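You operate a simulated robot arm through the tools that you are given. There is no shell and no other tool. Be economical: measure what you need, move in short steps, check, and stop when the job is done.

You are at the controls of a simulated robot arm. One attempt, no reset.

TASK
Set the grease switch to two, close the relief valve, pump three strokes, then let the pressure off.
Fine: relief valve open again, switch back to off.

The check looks at the end state, three seconds after you hand in, the way a careful person would. Anything else that was tipped, shoved, dropped, spilled or broken makes it a failure.

THE ROBOT
A 6-joint arm with a two-finger parallel gripper, fixed in place. Base frame: the origin is at the foot of the arm, x ahead of it, y to its left, z up. Lengths are in cm, angles in degrees, forces in N, time in s.
With the tool pointing down near the work surface it reaches from about 20 to 84 cm from the base axis. Its first joint turns from -166.0 to 166.0 degrees. Payload 3.91 kg.
The TCP is the grasp point between the finger pads, 3 cm short of the fingertips. In the tool frame z runs along the fingers and y along their closing line. The gripper opens to 11 cm. The fingers are 2 cm wide and 1 cm thick; the gripper's body (4.8 by 11.2 cm) begins 5.5 cm behind the TCP.
Orientation is that of the tool frame in the base frame, as a unit quaternion [x, y, z, w]. With the fingers straight down and closing along the base's y, the tool's x points along the base's -x, its y along +y and its z along -z.

THE INTERFACE
- The arm moves only by the tool arm_command. Its argument "deltas" is text: rows parted by semicolons, each of 6 numbers parted by spaces: the shift along the tool's x, y, z in cm, then the turn, a rotation vector about the tool's x, y, z in degrees. In form: dx dy dz wx wy wz; .... A call has 1 to 10 rows; each row shifts and turns the commanded pose from where the row before left it, along the tool's axes as they then stand. "fingers" is the gripper command, from -1 (fully open) to 1 (shut), values between in proportion, set as the call begins (left out, the last holds). Rows are played at 5 a second. More than 5 cm and 8.6 degrees between two rows, or a gripper value outside its range, and nothing of the call is played. Where a pose cannot be reached the arm comes as near as it can. A force on the tool above 90 N (or 10 N above the force at the start of the call, whichever is more), or a blocked arm, ends the call early, and 0.2 s more pass. The fingers move at their own pace (about 10.8 cm/s each) and stop on an object; they squeeze with about 36 N. The grip force told is the motor's: it shows also when the fingers shut on nothing. Time passes only in rows, and 0.2 s behind the last, so rows that do not move let the fingers close. It gives the time, the measured TCP pose, the force on the tool (base axes), the opening and the grip force at its end, in the units of the frame above (readings bear some noise).
- Cameras (640 x 400 px; columns grow to the right, rows downward): "scene" is fixed at [40.15, -50.02, 156.23]; the picture's right is [-0.02, 1.00, 0.00], its down [0.88, 0.02, -0.47] and it looks along [-0.47, -0.01, -0.88] (base axes); focal length 334 px, centre (320, 200). "wrist" rides on the gripper at [-3.6, 0, -5.7] in the tool frame; the picture's right is [0.00, -1.00, 0.00], its down [0.97, 0.00, -0.24] and it looks along [0.24, 0.00, 0.97] (tool axes); focal length 218 px, centre (320, 200). There is no depth. A picture from a camera that has moved, and an enlarged one, comes with that camera's place and axes in the base frame and with its lens.
- camera(camera): a new picture of that camera. The clock stands still meanwhile.
- move_column(by): slides the trunk up (or, below 0, down) by that many cm; the arm rides with it, the base frame stays. It gives what a move gives, with no picture.
- enlarge(camera, box): a new picture of the part [left, top, right, bottom] of that camera's present view, enlarged. The clock stands still meanwhile.
- finish_job(): hands the job in; it is judged then, once.

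Go step by step. Nothing tells you positions but the pictures and the camera data: compare them with the known pose of the tool, close in by small moves and look again before you grip or let go. The budget is 120 turns and 68 pictures, counting those below and the enlarged ones. Unless the task says otherwise, let go and move clear before handing in, and close with one line.

The tools are called after "Request:" as a command line: name --argument value ..., lists and objects as JSON in quotes. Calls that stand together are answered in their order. arm_command: Moves the arm, as the interface text tells. Its arguments: {"type":"object","properties":{"deltas":{"type":"string"},"fingers":{"type":"number"}},"required":["deltas"]} The other tools are called the same way: move_column (by) slides the trunk up or down; camera (camera) takes a picture; enlarge (camera, box) takes an enlarged picture of a part of a camera's view; finish_job () hands the job in.

At the start:

```text
clock: 0.0
tcp_pos: [9.36, -38.95, 119.35]
tcp_rot: [0.0, 1.0, 0.0, 0.0]
force: [0.0, 0.5, 0.0]
finger_gap: 11.0
finger_force: 0.0
trunk travel left (down, up): [-47.5, 6.5]
```

scene: 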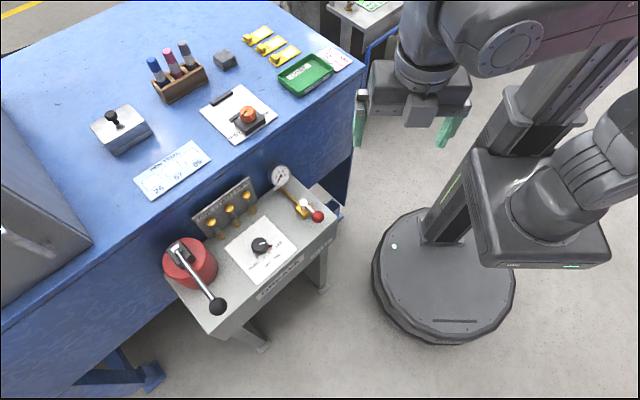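
wrist: 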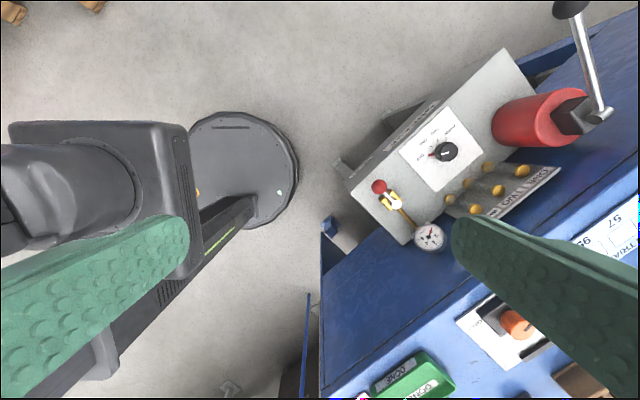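

I see a small grease bench with a selector knob, a red pump with a lever, a gauge, and a valve with a red/white-tipped lever. I'll enlarge these first.

Request:
enlarge --camera "scene" --box '[150, 150, 350, 350]'

Request:
enlarge --camera "scene" --box '[220, 150, 340, 290]'

Request:
enlarge --camera "wrist" --box '[340, 0, 640, 260]'

```text
2.00 times, centred on (250, 250) of scene
camera zoom: at [40.15, -50.02, 156.23], right [-0.02, 1.0, 0.0], down [0.88, 0.02, -0.47], along [-0.47, -0.01, -0.88], focal length 667 px, centre (460, 100)
```

zoom: 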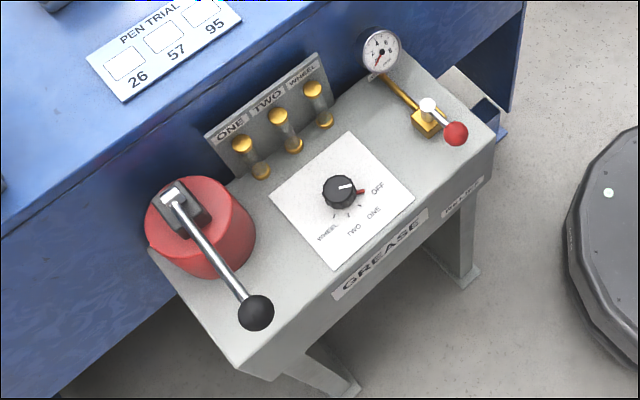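

```text
2.86 times, centred on (280, 220) of scene
camera zoom: at [40.15, -50.02, 156.23], right [-0.02, 1.0, 0.0], down [0.88, 0.02, -0.47], along [-0.47, -0.01, -0.88], focal length 953 px, centre (434, 143)
```

zoom: 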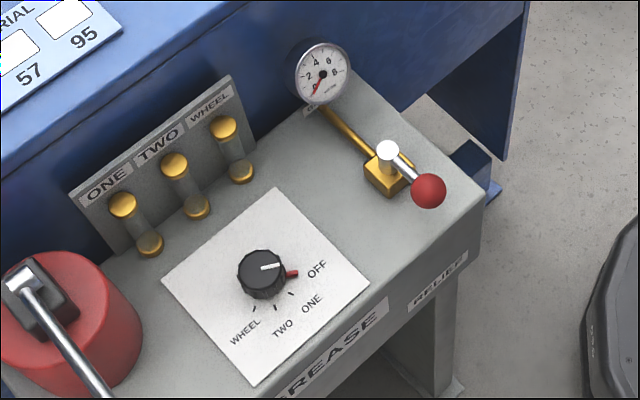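

```text
1.54 times, centred on (490, 130) of wrist
camera zoom: at [12.8, -39.02, 125.02], right [0.0, -1.0, 0.0], down [-0.97, 0.0, 0.24], along [-0.24, 0.0, -0.97], focal length 336 px, centre (58, 308)
```

zoom: 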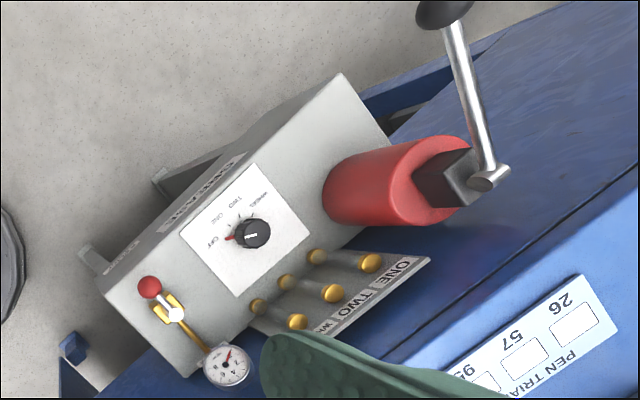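

The knob is near (11.7,-65.2,79), the relief lever runs from (1.3,-55) to (4.7,-51) at z≈81, and the pump ball is near (28.9,-69,94). The bench is turned about 45°. I'll move over the knob for a closer look.

Request:
arm_command --deltas "-0.3 -4 2.5 0 0 0;-0.3 -4 2.5 0 0 0;-0.3 -4 2.5 0 0 0;-0.3 -4 2.5 0 0 0;-0.3 -4 2.5 0 0 0;-0.3 -4 2.5 0 0 0"

Request:
camera --camera "wrist"

```text
clock: 1.4
tcp_pos: [11.18, -63.15, 104.28]
tcp_rot: [0.0, 1.0, 0.0, 0.0]
force: [-0.1, 0.3, 0.5]
finger_gap: 10.98
finger_force: 0.1
trunk travel left (down, up): [-47.5, 6.5]
```

```text
62 pictures are left
camera wrist: at [14.66, -63.19, 109.97], right [0.0, -1.0, 0.0], down [-0.97, 0.0, 0.24], along [-0.24, 0.0, -0.97], focal length 218 px, centre (320, 200)
```

wrist: 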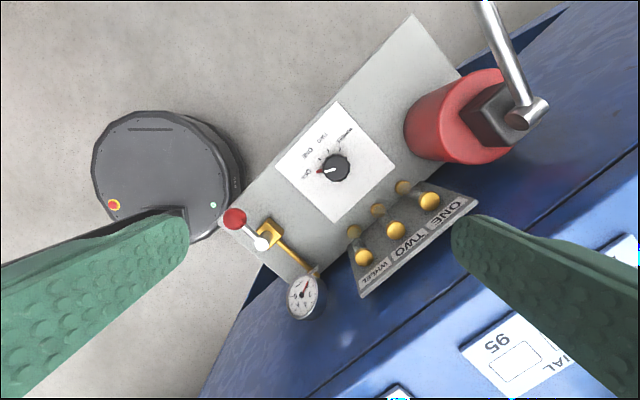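

Request:
enlarge --camera "wrist" --box '[280, 110, 400, 210]'

Request:
enlarge --camera "wrist" --box '[210, 180, 350, 330]'

Request:
enlarge --camera "wrist" --box '[390, 0, 570, 180]'

```text
4.00 times, centred on (340, 160) of wrist
camera zoom: at [14.66, -63.19, 109.97], right [0.0, -1.0, 0.0], down [-0.97, 0.0, 0.24], along [-0.24, 0.0, -0.97], focal length 873 px, centre (240, 360)
```

zoom: 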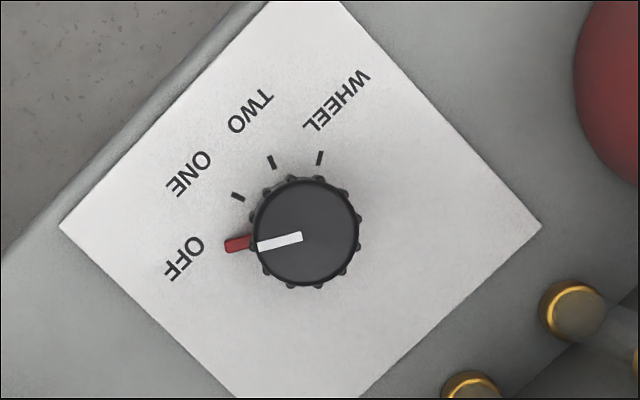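

```text
2.67 times, centred on (280, 255) of wrist
camera zoom: at [14.66, -63.19, 109.97], right [0.0, -1.0, 0.0], down [-0.97, 0.0, 0.24], along [-0.24, 0.0, -0.97], focal length 582 px, centre (427, 53)
```

zoom: 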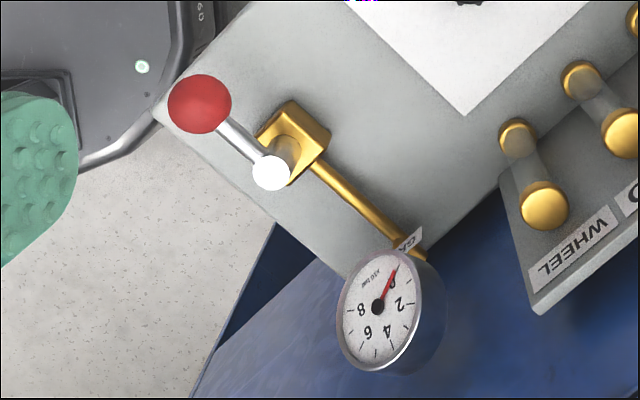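

```text
2.22 times, centred on (480, 90) of wrist
camera zoom: at [14.66, -63.19, 109.97], right [0.0, -1.0, 0.0], down [-0.97, 0.0, 0.24], along [-0.24, 0.0, -0.97], focal length 485 px, centre (-36, 444)
```

zoom: 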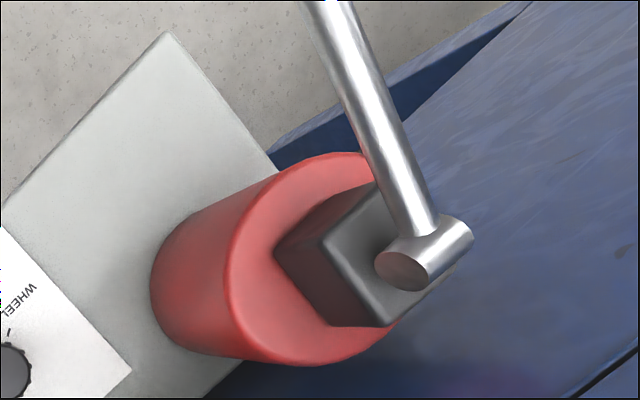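

The switch goes OFF→ONE→TWO in about 35° steps, clockwise from above, and the relief lever lies along the pipe (open). I'll descend over the knob with yaw -35° and the fingers half open.

Request:
arm_command --deltas "-0.25 -1.1 3.5 0 0 0;-0.25 -1.1 3.5 0 0 0;0 0 3.5 0 0 0;0 0 3.5 0 0 0;0 0 0 0 0 -7;0 0 0 0 0 -7;0 0 0 0 0 -7;0 0 0 0 0 -7;0 0 0 0 0 -7;0 0 0 0 0 0" --fingers -0.2

Request:
camera --camera "wrist"

Request:
enlarge --camera "scene" --box '[160, 150, 350, 320]'

```text
clock: 3.6
tcp_pos: [11.65, -65.09, 90.39]
tcp_rot: [-0.302, 0.953, 0.0, 0.001]
force: [0.4, 0.2, 0.6]
finger_gap: 6.59
finger_force: 0.1
trunk travel left (down, up): [-47.5, 6.5]
```

```text
58 pictures are left
camera wrist: at [14.49, -63.19, 95.99], right [0.57, -0.82, 0.0], down [-0.79, -0.56, 0.24], along [-0.2, -0.14, -0.97], focal length 218 px, centre (320, 200)
```

wrist: 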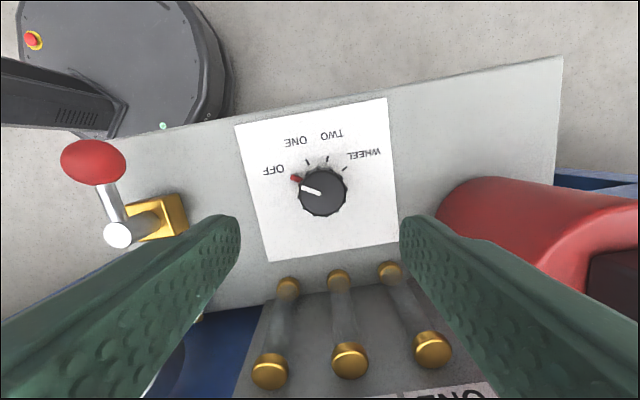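

```text
2.35 times, centred on (255, 235) of scene
camera zoom: at [40.15, -50.02, 156.23], right [-0.02, 1.0, 0.0], down [0.88, 0.02, -0.47], along [-0.47, -0.01, -0.88], focal length 785 px, centre (473, 118)
```

zoom: 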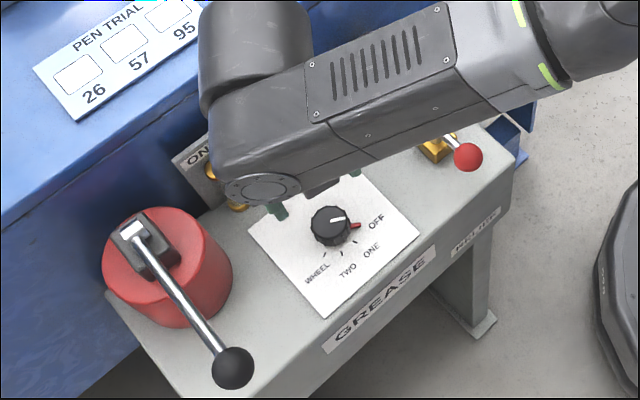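

Knob centre is (11.68,-65.35), top about 79.5, plate about 77. I'll descend to TCP z 81 with a small correction.

Request:
arm_command --deltas "0.12 -0.22 3 0 0 0;0 0 3 0 0 0;0 0 2 0 0 0;0 0 1.2 0 0 0;0 0 0 0 0 0"

Request:
camera --camera "wrist"

```text
clock: 4.8
tcp_pos: [11.63, -65.47, 81.06]
tcp_rot: [-0.301, 0.954, 0.0, 0.0]
force: [-0.2, -0.4, -0.2]
finger_gap: 6.61
finger_force: 0.1
trunk travel left (down, up): [-47.5, 6.5]
```

```text
56 pictures are left
camera wrist: at [14.5, -63.42, 86.8], right [0.57, -0.82, 0.0], down [-0.8, -0.56, 0.24], along [-0.2, -0.14, -0.97], focal length 218 px, centre (320, 200)
```

wrist: 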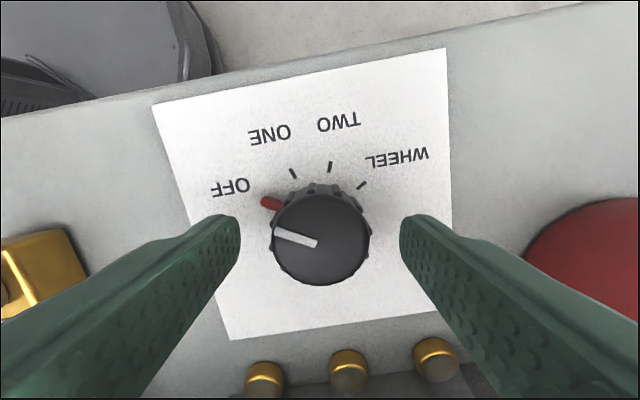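

Well centred. I'll lower 0.4 and close on the knob.

Request:
arm_command --deltas "0 0 0.4 0 0 0;0 0 0 0 0 0"

Request:
arm_command --deltas "0 0 0 0 0 0;0 0 0 0 0 0;0 0 0 0 0 0" --fingers 1

Request:
camera --camera "wrist"

```text
clock: 5.4
tcp_pos: [11.54, -65.41, 80.8]
tcp_rot: [-0.301, 0.954, 0.0, 0.0]
force: [-0.4, -0.1, 0.1]
finger_gap: 6.59
finger_force: 0.1
trunk travel left (down, up): [-47.5, 6.5]
```

```text
clock: 6.2
tcp_pos: [11.69, -65.44, 80.67]
tcp_rot: [-0.301, 0.954, 0.0, 0.0]
force: [0.2, -1.1, -1.0]
finger_gap: 3.71
finger_force: 45.1
trunk travel left (down, up): [-47.5, 6.5]
```

```text
55 pictures are left
camera wrist: at [14.49, -63.44, 86.39], right [0.57, -0.82, 0.0], down [-0.8, -0.56, 0.24], along [-0.2, -0.14, -0.97], focal length 218 px, centre (320, 200)
```

wrist: 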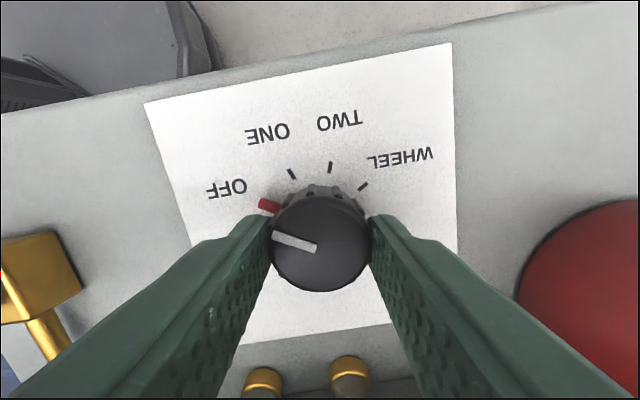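

Firm grip on the knob. From the ticks, positions are about 40° apart, so I'll turn +80° about tool z.

Request:
arm_command --deltas "0 0 0 0 0 8;0 0 0 0 0 8;0 0 0 0 0 8;0 0 0 0 0 8;0 0 0 0 0 8;0 0 0 0 0 8;0 0 0 0 0 8;0 0 0 0 0 8;0 0 0 0 0 8;0 0 0 0 0 8"

Request:
camera --camera "wrist"

```text
clock: 8.4
tcp_pos: [11.61, -65.36, 80.88]
tcp_rot: [0.383, 0.924, 0.0, 0.0]
force: [2.1, 5.8, -4.4]
finger_gap: 3.69
finger_force: 44.8
trunk travel left (down, up): [-47.5, 6.5]
```

```text
54 pictures are left
camera wrist: at [14.08, -67.99, 86.39], right [-0.71, -0.71, 0.0], down [-0.68, 0.69, 0.24], along [-0.17, 0.17, -0.97], focal length 218 px, centre (320, 200)
```

wrist: 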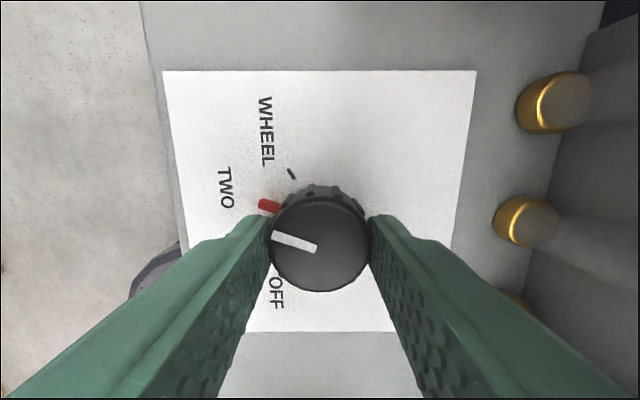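

The red pointer turned with the knob and now sits where TWO's tick was, with WHEEL one step further on. I'll release and lift, then check.

Request:
arm_command --deltas "0 0 0 0 0 0;0 0 0 0 0 0;0 0 -3 0 0 0;0 0 -4 0 0 0;0 0 -4 0 0 0;0 0 -4 0 0 0" --fingers -0.2

Request:
camera --camera "wrist"

Request:
enlarge --camera "wrist" --box '[250, 120, 390, 240]'

```text
clock: 9.8
tcp_pos: [11.58, -65.38, 95.96]
tcp_rot: [0.383, 0.924, 0.001, -0.001]
force: [0.9, -1.1, 0.3]
finger_gap: 6.59
finger_force: 0.2
trunk travel left (down, up): [-47.5, 6.5]
```

```text
53 pictures are left
camera wrist: at [14.05, -67.95, 101.5], right [-0.71, -0.71, 0.0], down [-0.69, 0.69, 0.24], along [-0.17, 0.17, -0.97], focal length 218 px, centre (320, 200)
```

wrist: 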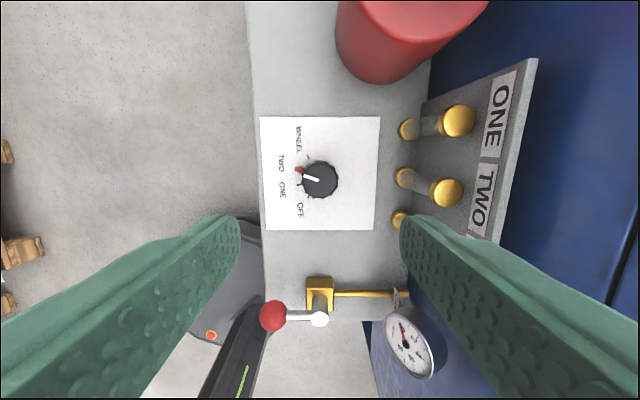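

```text
3.33 times, centred on (320, 180) of wrist
camera zoom: at [14.05, -67.95, 101.5], right [-0.71, -0.71, 0.0], down [-0.69, 0.69, 0.24], along [-0.17, 0.17, -0.97], focal length 728 px, centre (320, 267)
```

zoom: 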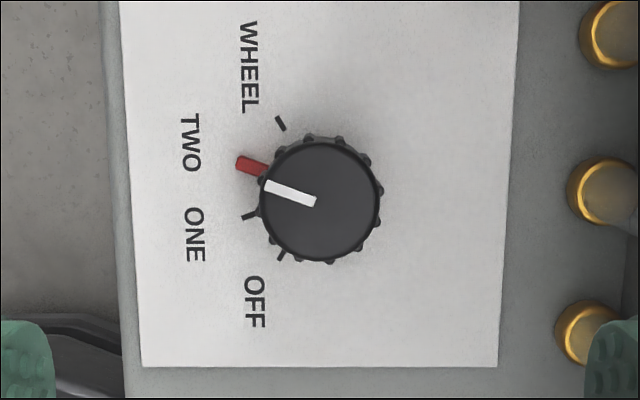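

The switch is on TWO. Next is the relief valve, so I'll look at it closely for the turning direction.

Request:
enlarge --camera "wrist" --box '[240, 260, 450, 390]'

Request:
enlarge --camera "scene" --box '[260, 150, 350, 230]'

```text
3.05 times, centred on (345, 325) of wrist
camera zoom: at [14.05, -67.95, 101.5], right [-0.71, -0.71, 0.0], down [-0.69, 0.69, 0.24], along [-0.17, 0.17, -0.97], focal length 665 px, centre (244, -181)
```

zoom: 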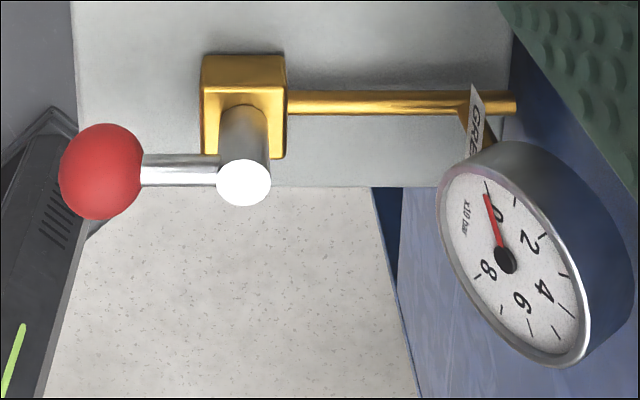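

```text
5.00 times, centred on (305, 190) of scene
camera zoom: at [40.15, -50.02, 156.23], right [-0.02, 1.0, 0.0], down [0.88, 0.02, -0.47], along [-0.47, -0.01, -0.88], focal length 1668 px, centre (395, 250)
```

zoom: 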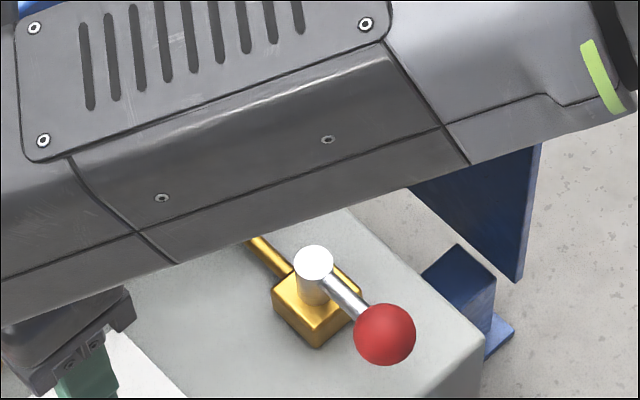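

The lever swings on a vertical stem. Clockwise (toward the knob) should close it. I'll rotate the tool to straddle the red ball and move over it.

Request:
arm_command --deltas "0 0 0 0 0 -8;0 0 0 0 0 -8;0 0 0 0 0 -8;0 0 0 0 0 -8;0 0 0 0 0 -8;0 0 0 0 0 -8;0 0 0 0 0 -8;0 0 0 0 0 -8;0 0 0 0 0 -8;0 0 0 0 0 -8"

Request:
arm_command --deltas "0 0 0 0 0 -5;0 0 0 0 0 -5;-1 3.7 0 0 0 0;-1.3 3.7 0 0 0 0;-1.4 3.7 0 0 0 0;-1.43 3.7 2 0 0 0;0 0 2 0 0 0;0 0 0 0 0 0"

Request:
camera --camera "wrist"

```text
clock: 12.0
tcp_pos: [11.73, -65.42, 95.7]
tcp_rot: [-0.301, 0.953, 0.0, -0.001]
force: [0.3, -0.2, 0.0]
finger_gap: 6.61
finger_force: 0.1
trunk travel left (down, up): [-47.5, 6.5]
```

```text
clock: 13.8
tcp_pos: [4.69, -51.33, 91.67]
tcp_rot: [-0.383, 0.924, 0.0, -0.001]
force: [0.1, -0.5, 0.3]
finger_gap: 6.6
finger_force: 0.1
trunk travel left (down, up): [-47.5, 6.5]
```

```text
49 pictures are left
camera wrist: at [7.13, -48.78, 97.39], right [0.71, -0.71, 0.0], down [-0.69, -0.69, 0.24], along [-0.17, -0.17, -0.97], focal length 218 px, centre (320, 200)
```

wrist: 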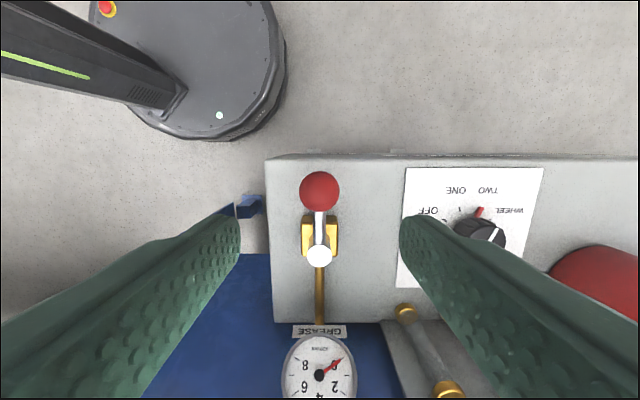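

Ball is centred at about (4.75,-51.2,81). Descend and grip it.

Request:
arm_command --deltas "-0.14 0.07 3 0 0 0;0 0 3 0 0 0;0 0 2.5 0 0 0;0 0 1.4 0 0 0;0 0 0 0 0 0"

Request:
arm_command --deltas "0 0 0 0 0 0;0 0 0 0 0 0;0 0 0 0 0 0" --fingers 1

Request:
camera --camera "wrist"

```text
clock: 15.0
tcp_pos: [4.79, -51.14, 81.91]
tcp_rot: [-0.383, 0.924, 0.0, 0.0]
force: [0.3, 0.3, -0.3]
finger_gap: 6.61
finger_force: 0.1
trunk travel left (down, up): [-47.5, 6.5]
```

```text
clock: 15.8
tcp_pos: [4.94, -51.04, 81.71]
tcp_rot: [-0.383, 0.924, 0.0, 0.0]
force: [-3.5, 2.9, -2.0]
finger_gap: 3.13
finger_force: 44.9
trunk travel left (down, up): [-47.5, 6.5]
```

```text
48 pictures are left
camera wrist: at [7.28, -48.58, 87.49], right [0.71, -0.71, 0.0], down [-0.69, -0.69, 0.24], along [-0.17, -0.17, -0.97], focal length 218 px, centre (320, 200)
```

wrist: 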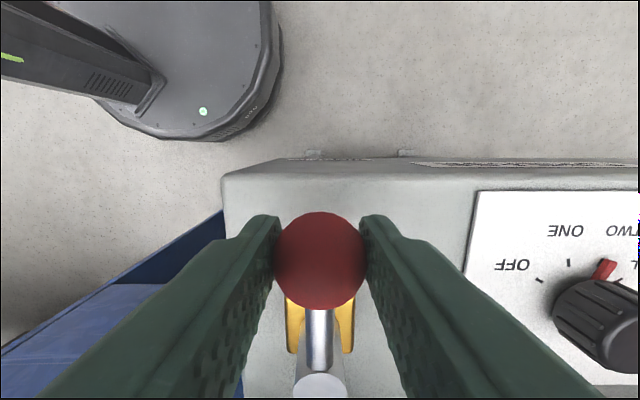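

Ball gripped. I'll try the first 24° of clockwise arc and watch the force.

Request:
arm_command --deltas "0.05 -0.69 0 0 0 8;0.05 -0.69 0 0 0 8;0.05 -0.69 0 0 0 8;0 0 0 0 0 0"

Request:
camera --camera "wrist"

```text
clock: 16.6
tcp_pos: [5.32, -51.06, 81.54]
tcp_rot: [-0.193, 0.981, 0.021, 0.002]
force: [-49.7, 48.4, 18.8]
finger_gap: 3.17
finger_force: 45.4
trunk travel left (down, up): [-47.5, 6.5]
stopped in row 4: the force on the tool passed its limit (the readings are from after the stop); the commanded pose is now the measured one
```

```text
47 pictures are left
camera wrist: at [8.5, -49.94, 87.26], right [0.38, -0.92, -0.04], down [-0.9, -0.38, 0.23], along [-0.23, -0.05, -0.97], focal length 218 px, centre (320, 200)
```

wrist: 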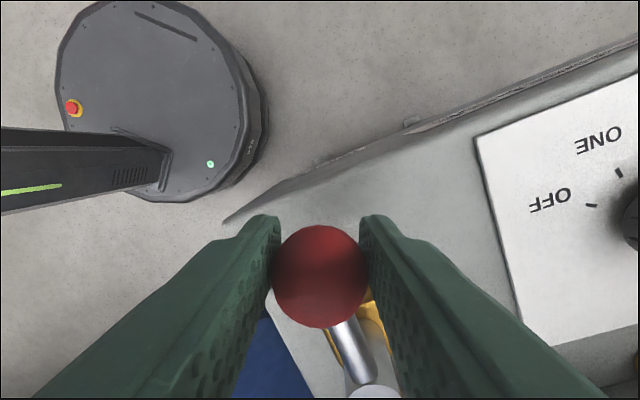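

Clockwise is against a stop, so closing must be counter-clockwise. I'll release, level the tool and re-check.

Request:
arm_command --deltas "0 0 0 0 0 0;0 0 0 2.4 0.6 0;0 0 0 0 0 0" --fingers 0

Request:
camera --camera "wrist"

```text
clock: 17.4
tcp_pos: [5.69, -51.81, 81.38]
tcp_rot: [-0.194, 0.981, -0.007, 0.0]
force: [-0.1, 0.0, 0.5]
finger_gap: 5.51
finger_force: 0.0
trunk travel left (down, up): [-47.5, 6.5]
```

```text
46 pictures are left
camera wrist: at [8.89, -50.42, 87.08], right [0.38, -0.92, 0.01], down [-0.9, -0.37, 0.24], along [-0.22, -0.1, -0.97], focal length 218 px, centre (320, 200)
```

wrist: 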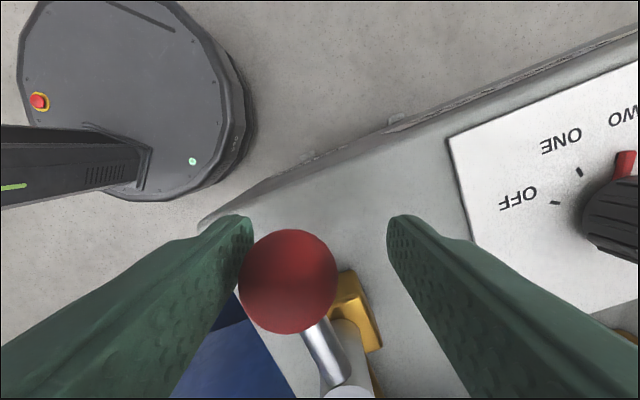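

Re-centre on the ball and grip again.

Request:
arm_command --deltas "0.57 0.99 -0.2 -0.8 0 0;0 0 0 0 0 0"

Request:
arm_command --deltas "0 0 0 0 0 0;0 0 0 0 0 0;0 0 0 0 0 0" --fingers 1

Request:
camera --camera "wrist"

```text
clock: 18.0
tcp_pos: [4.86, -51.12, 81.62]
tcp_rot: [-0.195, 0.981, 0.001, -0.003]
force: [0.3, -0.3, -0.1]
finger_gap: 5.51
finger_force: 0.0
trunk travel left (down, up): [-47.5, 6.5]
```

```text
clock: 18.8
tcp_pos: [4.8, -51.09, 81.61]
tcp_rot: [-0.195, 0.981, 0.0, -0.002]
force: [-1.2, 0.4, 0.6]
finger_gap: 3.11
finger_force: 44.9
trunk travel left (down, up): [-47.5, 6.5]
```

```text
45 pictures are left
camera wrist: at [8.04, -49.77, 87.26], right [0.38, -0.92, 0.0], down [-0.9, -0.37, 0.24], along [-0.23, -0.09, -0.97], focal length 218 px, centre (320, 200)
```

wrist: 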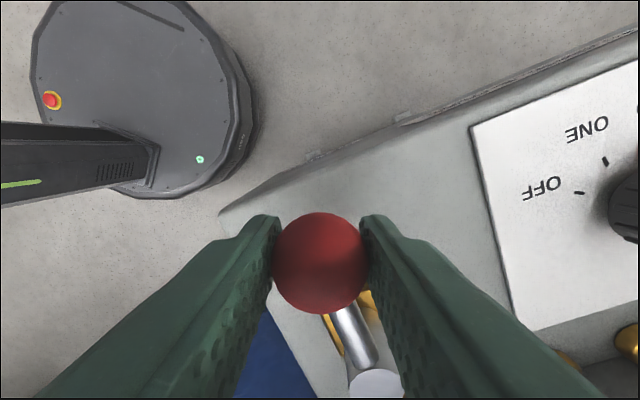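

Now a counter-clockwise test of 24°.

Request:
arm_command --deltas "0.31 0.618 0 0 0 -8;0.31 0.618 0 0 0 -8;0.31 0.618 0 0 0 -8;0 0 0 0 0 0"

Request:
camera --camera "wrist"

```text
clock: 19.8
tcp_pos: [3.06, -49.89, 81.63]
tcp_rot: [-0.395, 0.919, 0.002, -0.002]
force: [-5.6, 5.5, -5.7]
finger_gap: 3.11
finger_force: 45.4
trunk travel left (down, up): [-47.5, 6.5]
```

```text
44 pictures are left
camera wrist: at [5.4, -47.37, 87.27], right [0.73, -0.69, 0.0], down [-0.67, -0.7, 0.24], along [-0.17, -0.17, -0.97], focal length 218 px, centre (320, 200)
```

wrist: 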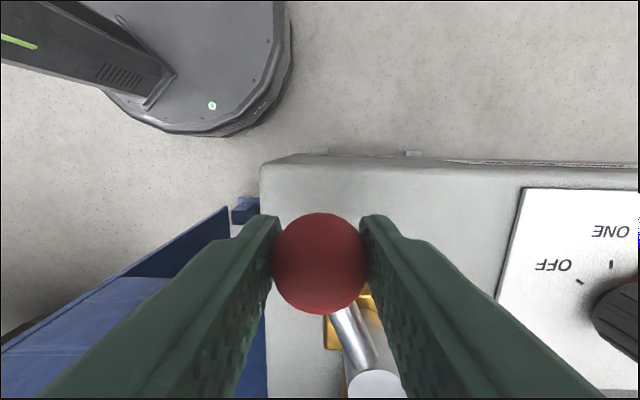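

It turns freely this way. I'll continue to about 90°.

Request:
arm_command --deltas "0.31 0.618 0 0 0 -8;0.31 0.618 0 0 0 -8;0.31 0.618 0 0 0 -8;0.31 0.618 0 0 0 -8;0.31 0.618 0 0 0 -8;0.31 0.618 0 0 0 -8;0.31 0.618 0 0 0 -8;0.31 0.618 0 0 0 -8;0 0 0 0 0 0"

Request:
camera --camera "wrist"

Request:
enlarge --camera "scene" --box '[230, 130, 350, 230]'

```text
clock: 21.8
tcp_pos: [5.79, -46.37, 78.67]
tcp_rot: [0.808, -0.586, -0.033, 0.049]
force: [1.1, 0.0, -0.4]
finger_gap: 0.0
finger_force: 38.4
out of reach, approached as far as the arm can: row 5, 6, 7, 8
trunk travel left (down, up): [-47.5, 6.5]
```

```text
43 pictures are left
camera wrist: at [5.25, -42.88, 84.31], right [0.94, 0.31, -0.12], down [0.33, -0.91, 0.24], along [-0.03, -0.27, -0.96], focal length 218 px, centre (320, 200)
```

wrist: 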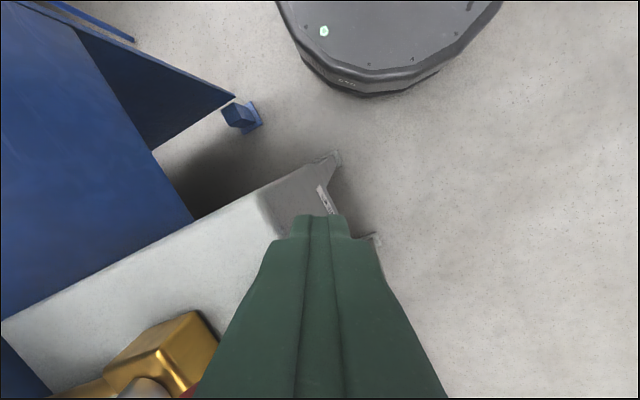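

```text
4.00 times, centred on (290, 180) of scene
camera zoom: at [40.15, -50.02, 156.23], right [-0.02, 1.0, 0.0], down [0.88, 0.02, -0.47], along [-0.47, -0.01, -0.88], focal length 1334 px, centre (440, 280)
```

zoom: 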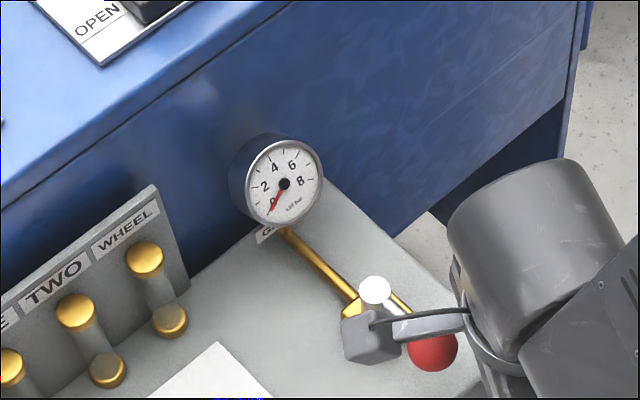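

The arm hit a wrist limit and slipped off the ball, with the lever still around its earlier position. I'll lift clear first and see.

Request:
arm_command --deltas "0 0 -4 0 0 0;0 0 -4 0 0 0;0 0 -4 0 0 0"

Request:
camera --camera "scene"

```text
clock: 22.6
tcp_pos: [8.82, -44.92, 89.93]
tcp_rot: [0.805, -0.59, -0.034, 0.056]
force: [0.2, -0.2, -0.7]
finger_gap: 0.0
finger_force: 37.6
out of reach, approached as far as the arm can: row 2, 3
trunk travel left (down, up): [-47.5, 6.5]
```

```text
41 pictures are left
```

scene: 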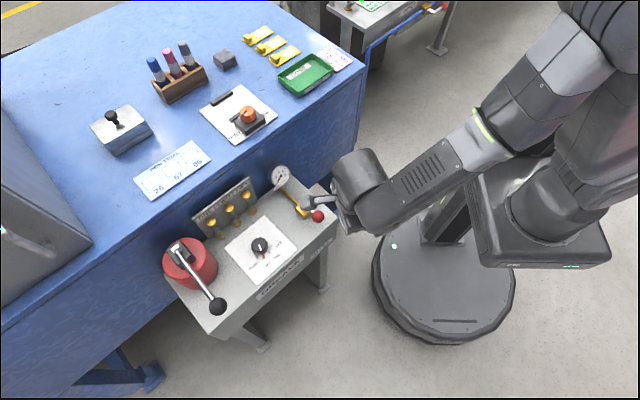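

Nothing is disturbed. Unwind the yaw at height.

Request:
arm_command --deltas "0 0 0 0 0 8;0 0 0 0 0 8;0 0 0 0 0 8;0 0 0 0 0 8;0 0 0 0 0 8;0 0 0 0 0 8;0 0 0 0 0 8;0 0 0 0 0 8;0 0 0 0 0 0"

Request:
camera --camera "wrist"

```text
clock: 24.6
tcp_pos: [8.72, -44.96, 89.87]
tcp_rot: [-0.373, 0.926, 0.001, -0.058]
force: [0.9, -0.5, -0.4]
finger_gap: 0.0
finger_force: 38.4
trunk travel left (down, up): [-47.5, 6.5]
```

```text
40 pictures are left
camera wrist: at [11.8, -42.31, 95.1], right [0.69, -0.72, -0.04], down [-0.67, -0.66, 0.34], along [-0.28, -0.21, -0.94], focal length 218 px, centre (320, 200)
```

wrist: 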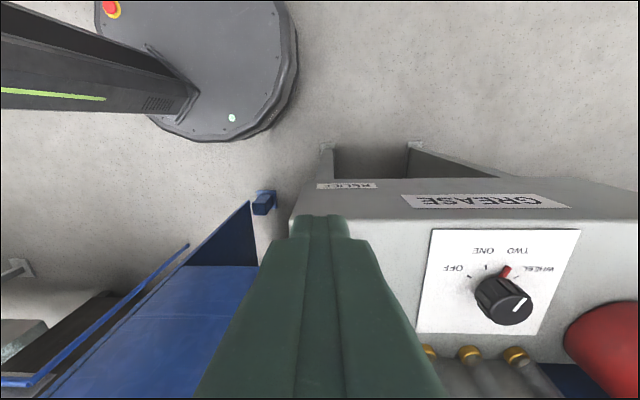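

The command resets to the reached pose. I'll level the tool and move above the knob side of the lever, planning to push it counter-clockwise with closed fingers.

Request:
arm_command --deltas "0 0 0 2.6 -6.1 -1;0 0 0 0 0 0;2.3 -1.6 0 0 0 0;2.3 -1.6 0 0 0 0;2.3 -1.7 0 0 0 0;0 0 0 0 0 0"

Request:
camera --camera "wrist"

Request:
enlarge --camera "scene" --box '[230, 130, 350, 230]'

```text
clock: 26.0
tcp_pos: [7.19, -53.35, 89.79]
tcp_rot: [-0.382, 0.924, 0.001, 0.0]
force: [-0.8, 0.9, -0.1]
finger_gap: 0.02
finger_force: 38.0
trunk travel left (down, up): [-47.5, 6.5]
```

```text
39 pictures are left
camera wrist: at [9.75, -50.85, 95.55], right [0.71, -0.71, 0.0], down [-0.69, -0.69, 0.24], along [-0.17, -0.17, -0.97], focal length 218 px, centre (320, 200)
```

wrist: 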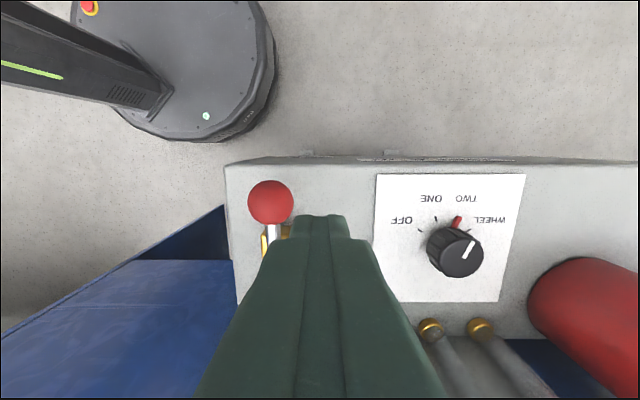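

```text
4.00 times, centred on (290, 180) of scene
camera zoom: at [40.15, -50.02, 156.23], right [-0.02, 1.0, 0.0], down [0.88, 0.02, -0.47], along [-0.47, -0.01, -0.88], focal length 1334 px, centre (440, 280)
```

zoom: 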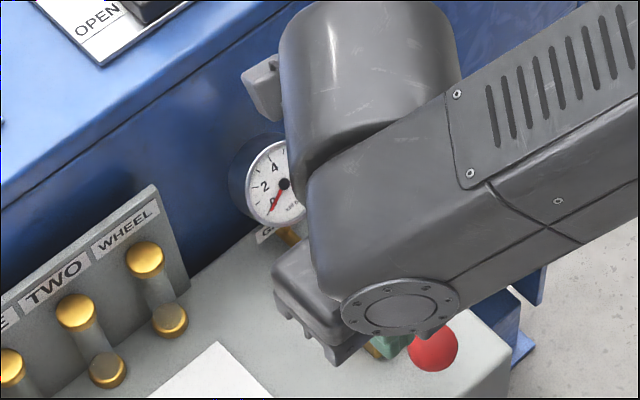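

The lever is still at its open position (ball 4.7,-51.1). I'll lower beside the ball and push it counter-clockwise to about 45°.

Request:
arm_command --deltas "0 0 3 0 0 0;0 0 3 0 0 0;0 0 2 0 0 0;0 0 0 0 0 0;0.05 0.8 0 0 0 0;-0.33 0.93 0 0 0 0;-0.34 0.92 0 0 0 0;0.05 1.07 0 0 0 0;0.06 1.07 0 0 0 0;0 0 0 0 0 0"

Request:
camera --camera "wrist"

```text
clock: 28.2
tcp_pos: [4.4, -49.6, 81.8]
tcp_rot: [-0.382, 0.924, 0.001, 0.0]
force: [0.2, 0.2, 0.6]
finger_gap: 0.03
finger_force: 37.7
trunk travel left (down, up): [-47.5, 6.5]
```

```text
37 pictures are left
camera wrist: at [6.72, -47.05, 87.51], right [0.71, -0.71, 0.0], down [-0.69, -0.69, 0.24], along [-0.17, -0.17, -0.97], focal length 218 px, centre (320, 200)
```

wrist: 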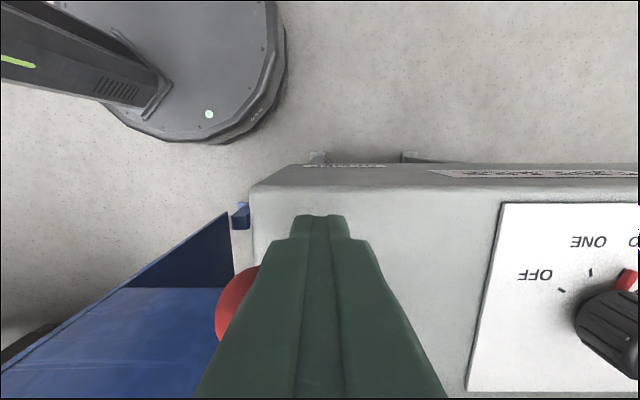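

It's turning. Push on to 90°.

Request:
arm_command --deltas "0.5 1.02 0 0 0 0;0.58 1.01 0 0 0 0;0.9 0.75 0 0 0 0;1.03 0.68 0 0 0 0;0 0 0 0 0 0"

Request:
camera --camera "wrist"

```text
clock: 29.4
tcp_pos: [-0.36, -49.1, 81.87]
tcp_rot: [-0.381, 0.924, 0.001, 0.0]
force: [-0.1, -1.1, 0.5]
finger_gap: 0.01
finger_force: 37.5
trunk travel left (down, up): [-47.5, 6.5]
```

```text
36 pictures are left
camera wrist: at [2.15, -46.72, 87.55], right [0.71, -0.71, 0.0], down [-0.69, -0.69, 0.24], along [-0.17, -0.17, -0.97], focal length 218 px, centre (320, 200)
```

wrist: 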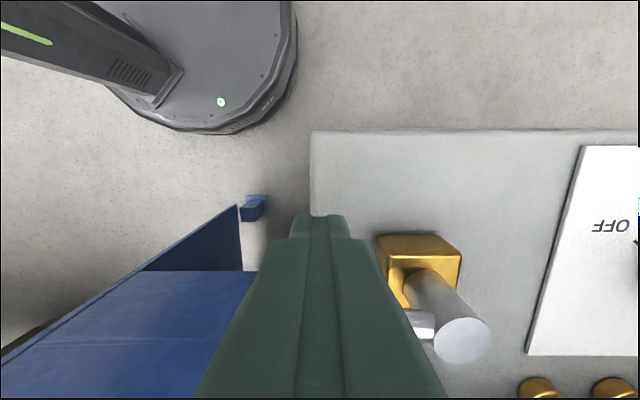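

Lever looks about 90° round. I'll push slightly further to feel for the stop.

Request:
arm_command --deltas "0.3 0.1 0 0 0 0;0.3 0 0 0 0 0;0 0 0 0 0 0"

```text
clock: 30.2
tcp_pos: [-0.5, -49.43, 81.92]
tcp_rot: [-0.382, 0.924, 0.001, 0.001]
force: [8.3, 8.3, 0.0]
finger_gap: 0.02
finger_force: 37.7
trunk travel left (down, up): [-47.5, 6.5]
```

Request:
arm_command --deltas "0.4 0 0 0 0 0;0 0 0 0 0 0"

```text
clock: 30.8
tcp_pos: [-0.81, -49.55, 81.92]
tcp_rot: [-0.382, 0.924, 0.003, 0.0]
force: [32.7, 27.9, -0.7]
finger_gap: 0.0
finger_force: 37.5
trunk travel left (down, up): [-47.5, 6.5]
```

That's the stop. Back off, lift and look.

Request:
arm_command --deltas "-1.5 0 0 0 0 0;-1 0 0 0 0 0;0 0 -4 0 0 0;0 0 -4 0 0 0;0 0 -4 0 0 0;0 -3 0 0 0 0;0 -3 0 0 0 0"

Request:
camera --camera "wrist"

Request:
camera --camera "scene"

```text
clock: 32.4
tcp_pos: [5.05, -52.31, 93.84]
tcp_rot: [-0.383, 0.924, 0.001, -0.001]
force: [-0.6, 0.1, -0.4]
finger_gap: 0.02
finger_force: 37.6
trunk travel left (down, up): [-47.5, 6.5]
```

```text
35 pictures are left
camera wrist: at [7.49, -49.92, 99.49], right [0.71, -0.71, 0.0], down [-0.69, -0.69, 0.24], along [-0.17, -0.17, -0.97], focal length 218 px, centre (320, 200)
```

wrist: 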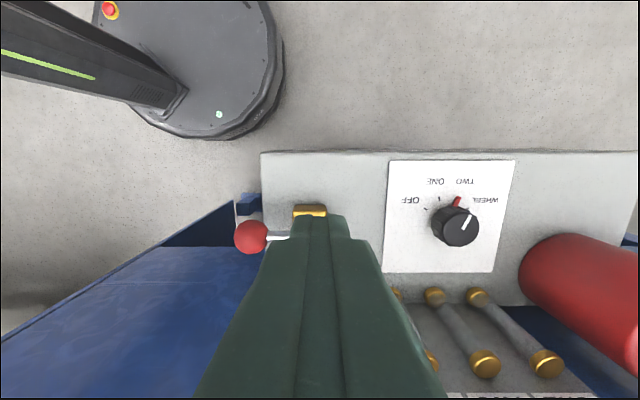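

```text
34 pictures are left
```

scene: 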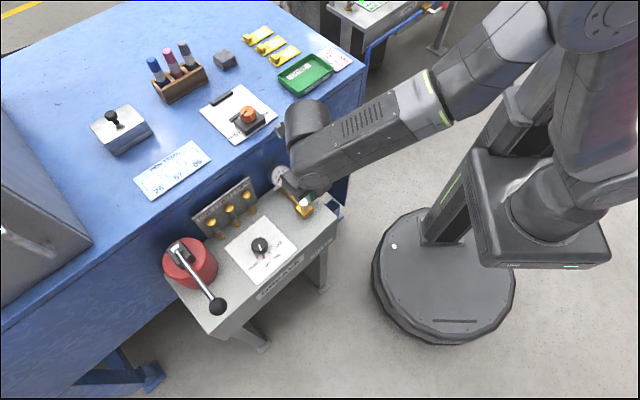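

Valve is closed. Now to the pump handle: open the fingers, rise, and go above the black ball.

Request:
arm_command --deltas "0 0 -4.5 0 0 0;0 0 -4.5 0 0 0;-0.7 -4 0 0 0 0;-0.7 -4 0 0 0 0;-0.7 -4.1 0 0 0 0;-0.7 -4.1 0 0 0 0;-0.7 -4.1 0 0 0 0;-0.8 -4.2 0 0 0 0;-0.8 -4.2 0 0 0 0;0 0 0 0 0 0" --fingers -0.3

Request:
camera --camera "wrist"

Request:
camera --camera "scene"

```text
clock: 34.6
tcp_pos: [28.8, -69.23, 102.7]
tcp_rot: [-0.382, 0.924, 0.0, -0.001]
force: [0.1, 0.4, 0.2]
finger_gap: 7.16
finger_force: 0.0
trunk travel left (down, up): [-47.5, 6.5]
```

```text
33 pictures are left
camera wrist: at [31.29, -66.66, 108.41], right [0.71, -0.71, 0.0], down [-0.69, -0.69, 0.24], along [-0.17, -0.17, -0.97], focal length 218 px, centre (320, 200)
```

wrist: 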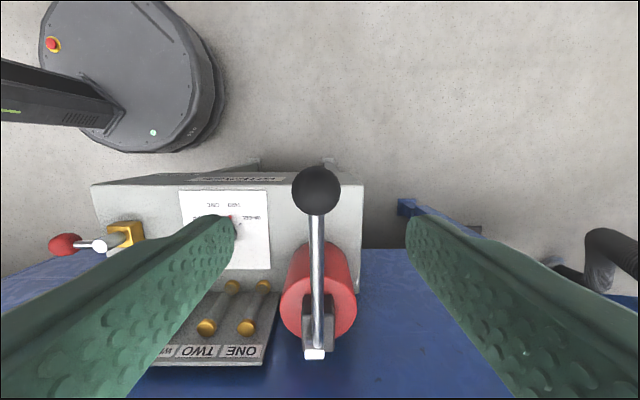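

```text
32 pictures are left
```

scene: 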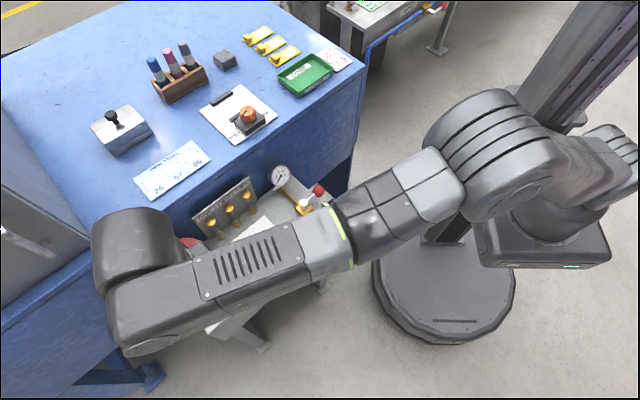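

Ball at about (29,-68.6,93.9). Descend around it and grip.

Request:
arm_command --deltas "-0.6 0.3 0 0 0 0;0 0 3 0 0 0;0 0 3 0 0 0;0 0 1.7 0 0 0;0 0 0 0 0 0"

Request:
camera --camera "wrist"

```text
clock: 35.8
tcp_pos: [28.92, -68.49, 95.03]
tcp_rot: [-0.381, 0.924, 0.001, 0.001]
force: [1.1, -0.1, 0.2]
finger_gap: 7.16
finger_force: 0.0
trunk travel left (down, up): [-47.5, 6.5]
```

```text
31 pictures are left
camera wrist: at [31.51, -65.99, 100.74], right [0.71, -0.71, 0.0], down [-0.69, -0.69, 0.24], along [-0.17, -0.17, -0.97], focal length 218 px, centre (320, 200)
```

wrist: 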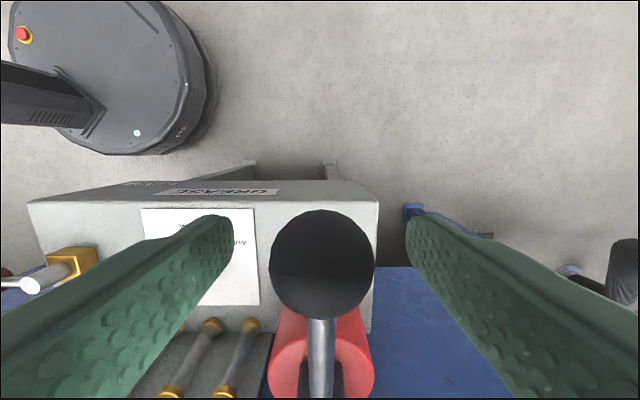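

Well aligned. I'll raise 0.8 to hold it nearer the tips, then close.

Request:
arm_command --deltas "0 0 -0.8 0 0 0;0 0 0 0 0 0"

Request:
arm_command --deltas "0 0 0 0 0 0;0 0 0 0 0 0;0 0 0 0 0 0" --fingers 1

```text
clock: 36.4
tcp_pos: [29.07, -68.39, 95.9]
tcp_rot: [-0.382, 0.924, 0.001, -0.001]
force: [0.5, -0.2, 0.3]
finger_gap: 7.15
finger_force: 0.1
trunk travel left (down, up): [-47.5, 6.5]
```

```text
clock: 37.2
tcp_pos: [29.03, -68.37, 95.82]
tcp_rot: [-0.382, 0.924, 0.0, 0.001]
force: [1.9, -2.0, 0.0]
finger_gap: 3.12
finger_force: 45.3
trunk travel left (down, up): [-47.5, 6.5]
```

Gripped. Test the first part of the downstroke along the arc about the pivot.

Request:
arm_command --deltas "-0.29 0 1.79 0 0 0;-0.09 0 1.81 0 0 0;0 0 0 0 0 0"

Request:
camera --camera "wrist"

```text
clock: 38.0
tcp_pos: [29.37, -68.18, 92.3]
tcp_rot: [-0.383, 0.924, -0.001, -0.001]
force: [6.6, -7.3, 12.2]
finger_gap: 3.11
finger_force: 45.3
trunk travel left (down, up): [-47.5, 6.5]
```

```text
30 pictures are left
camera wrist: at [31.84, -65.71, 97.97], right [0.71, -0.71, 0.0], down [-0.69, -0.69, 0.24], along [-0.17, -0.17, -0.97], focal length 218 px, centre (320, 200)
```

wrist: 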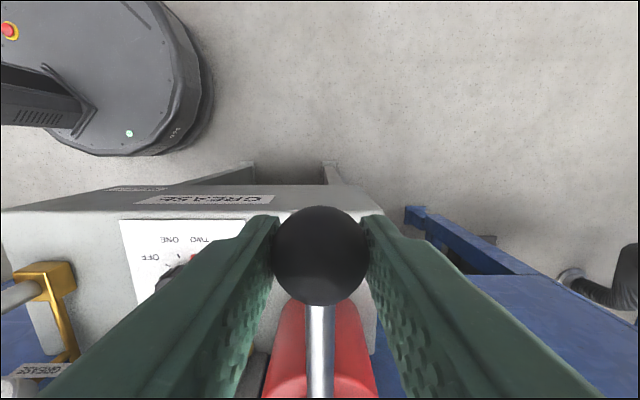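

The lever follows. Continue down toward the stop.

Request:
arm_command --deltas "0.09 0 1.81 0 0 0;0.29 0 1.79 0 0 0;0.47 0 1.75 0 0 0;0 0 0 0 0 0"

Request:
camera --camera "wrist"

Request:
enlarge --camera "scene" --box '[180, 140, 300, 260]'

```text
clock: 39.0
tcp_pos: [28.89, -68.68, 87.21]
tcp_rot: [-0.382, 0.924, -0.003, 0.0]
force: [23.2, -1.8, 30.4]
finger_gap: 3.13
finger_force: 45.0
trunk travel left (down, up): [-47.5, 6.5]
```

```text
29 pictures are left
camera wrist: at [31.36, -66.18, 92.9], right [0.71, -0.71, 0.0], down [-0.69, -0.68, 0.24], along [-0.17, -0.17, -0.97], focal length 218 px, centre (320, 200)
```

wrist: 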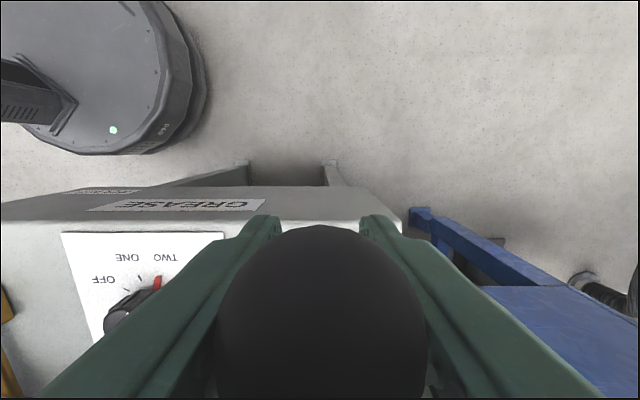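

```text
3.33 times, centred on (240, 200) of scene
camera zoom: at [40.15, -50.02, 156.23], right [-0.02, 1.0, 0.0], down [0.88, 0.02, -0.47], along [-0.47, -0.01, -0.88], focal length 1112 px, centre (587, 200)
```

zoom: 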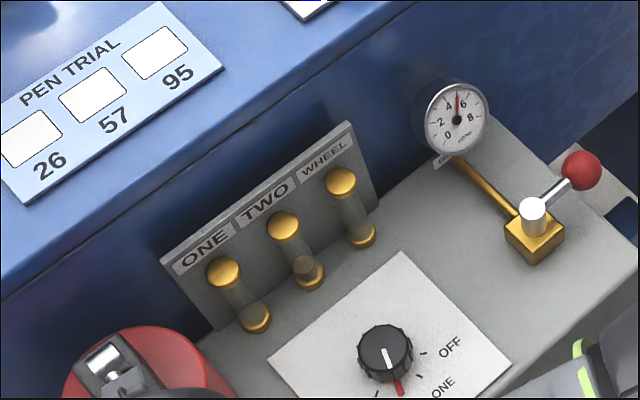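

TWO's tube is filling and the gauge reads about 5, but the ball slid up in the grip under load. I'll open and see whether the handle springs back by itself.

Request:
arm_command --deltas "0 0 0 0 0 0;0 0 0 0 0 0;0 0 0 0 0 0" --fingers -0.3

Request:
camera --camera "wrist"

```text
clock: 39.8
tcp_pos: [28.67, -68.7, 86.93]
tcp_rot: [-0.382, 0.924, 0.0, 0.0]
force: [-0.8, 1.3, 4.0]
finger_gap: 7.16
finger_force: 0.1
trunk travel left (down, up): [-47.5, 6.5]
```

```text
27 pictures are left
camera wrist: at [31.16, -66.24, 92.65], right [0.71, -0.71, 0.0], down [-0.69, -0.69, 0.24], along [-0.17, -0.17, -0.97], focal length 218 px, centre (320, 200)
```

wrist: 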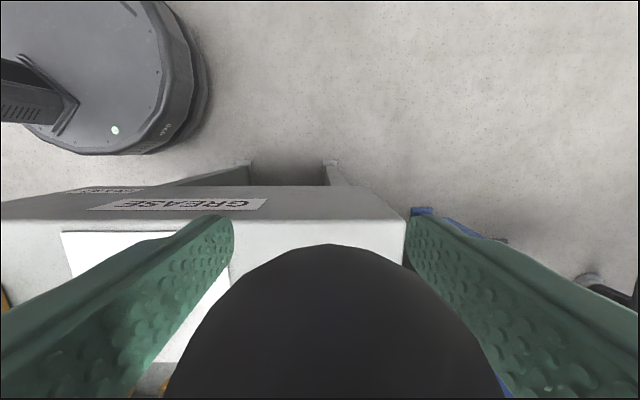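

The handle seems spring-returned (it rose to the palm). Raise clear and see where it settles.

Request:
arm_command --deltas "-0.3 0 -3 0 0 0;0 0 -3 0 0 0;0 0 -4 0 0 0;0 0 -4 0 0 0;0 0 -4 0 0 0;0 0 0 0 0 0"

Request:
camera --camera "wrist"

Request:
enlarge --camera "scene" --box '[180, 140, 340, 260]'

```text
clock: 41.2
tcp_pos: [29.02, -68.48, 105.15]
tcp_rot: [-0.382, 0.924, 0.001, -0.001]
force: [0.4, 0.2, -0.6]
finger_gap: 7.13
finger_force: 0.1
trunk travel left (down, up): [-47.5, 6.5]
```

```text
26 pictures are left
camera wrist: at [31.38, -66.04, 110.76], right [0.71, -0.71, 0.0], down [-0.69, -0.69, 0.24], along [-0.17, -0.17, -0.97], focal length 218 px, centre (320, 200)
```

wrist: 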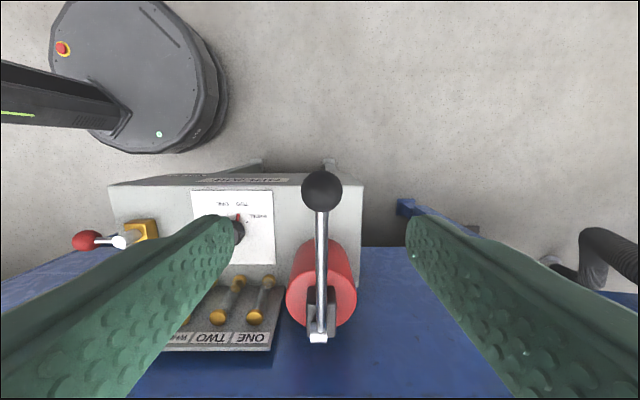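

```text
3.33 times, centred on (260, 200) of scene
camera zoom: at [40.15, -50.02, 156.23], right [-0.02, 1.0, 0.0], down [0.88, 0.02, -0.47], along [-0.47, -0.01, -0.88], focal length 1112 px, centre (520, 200)
```

zoom: 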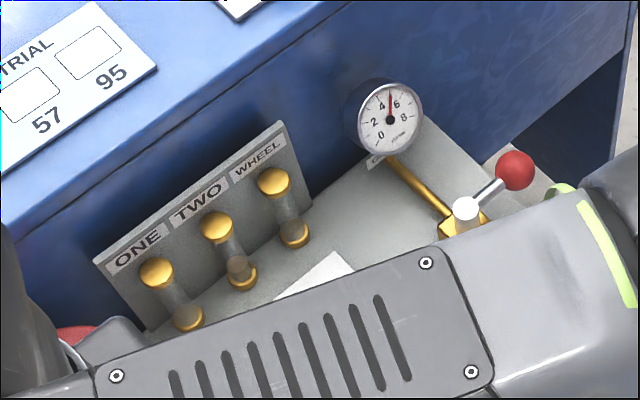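

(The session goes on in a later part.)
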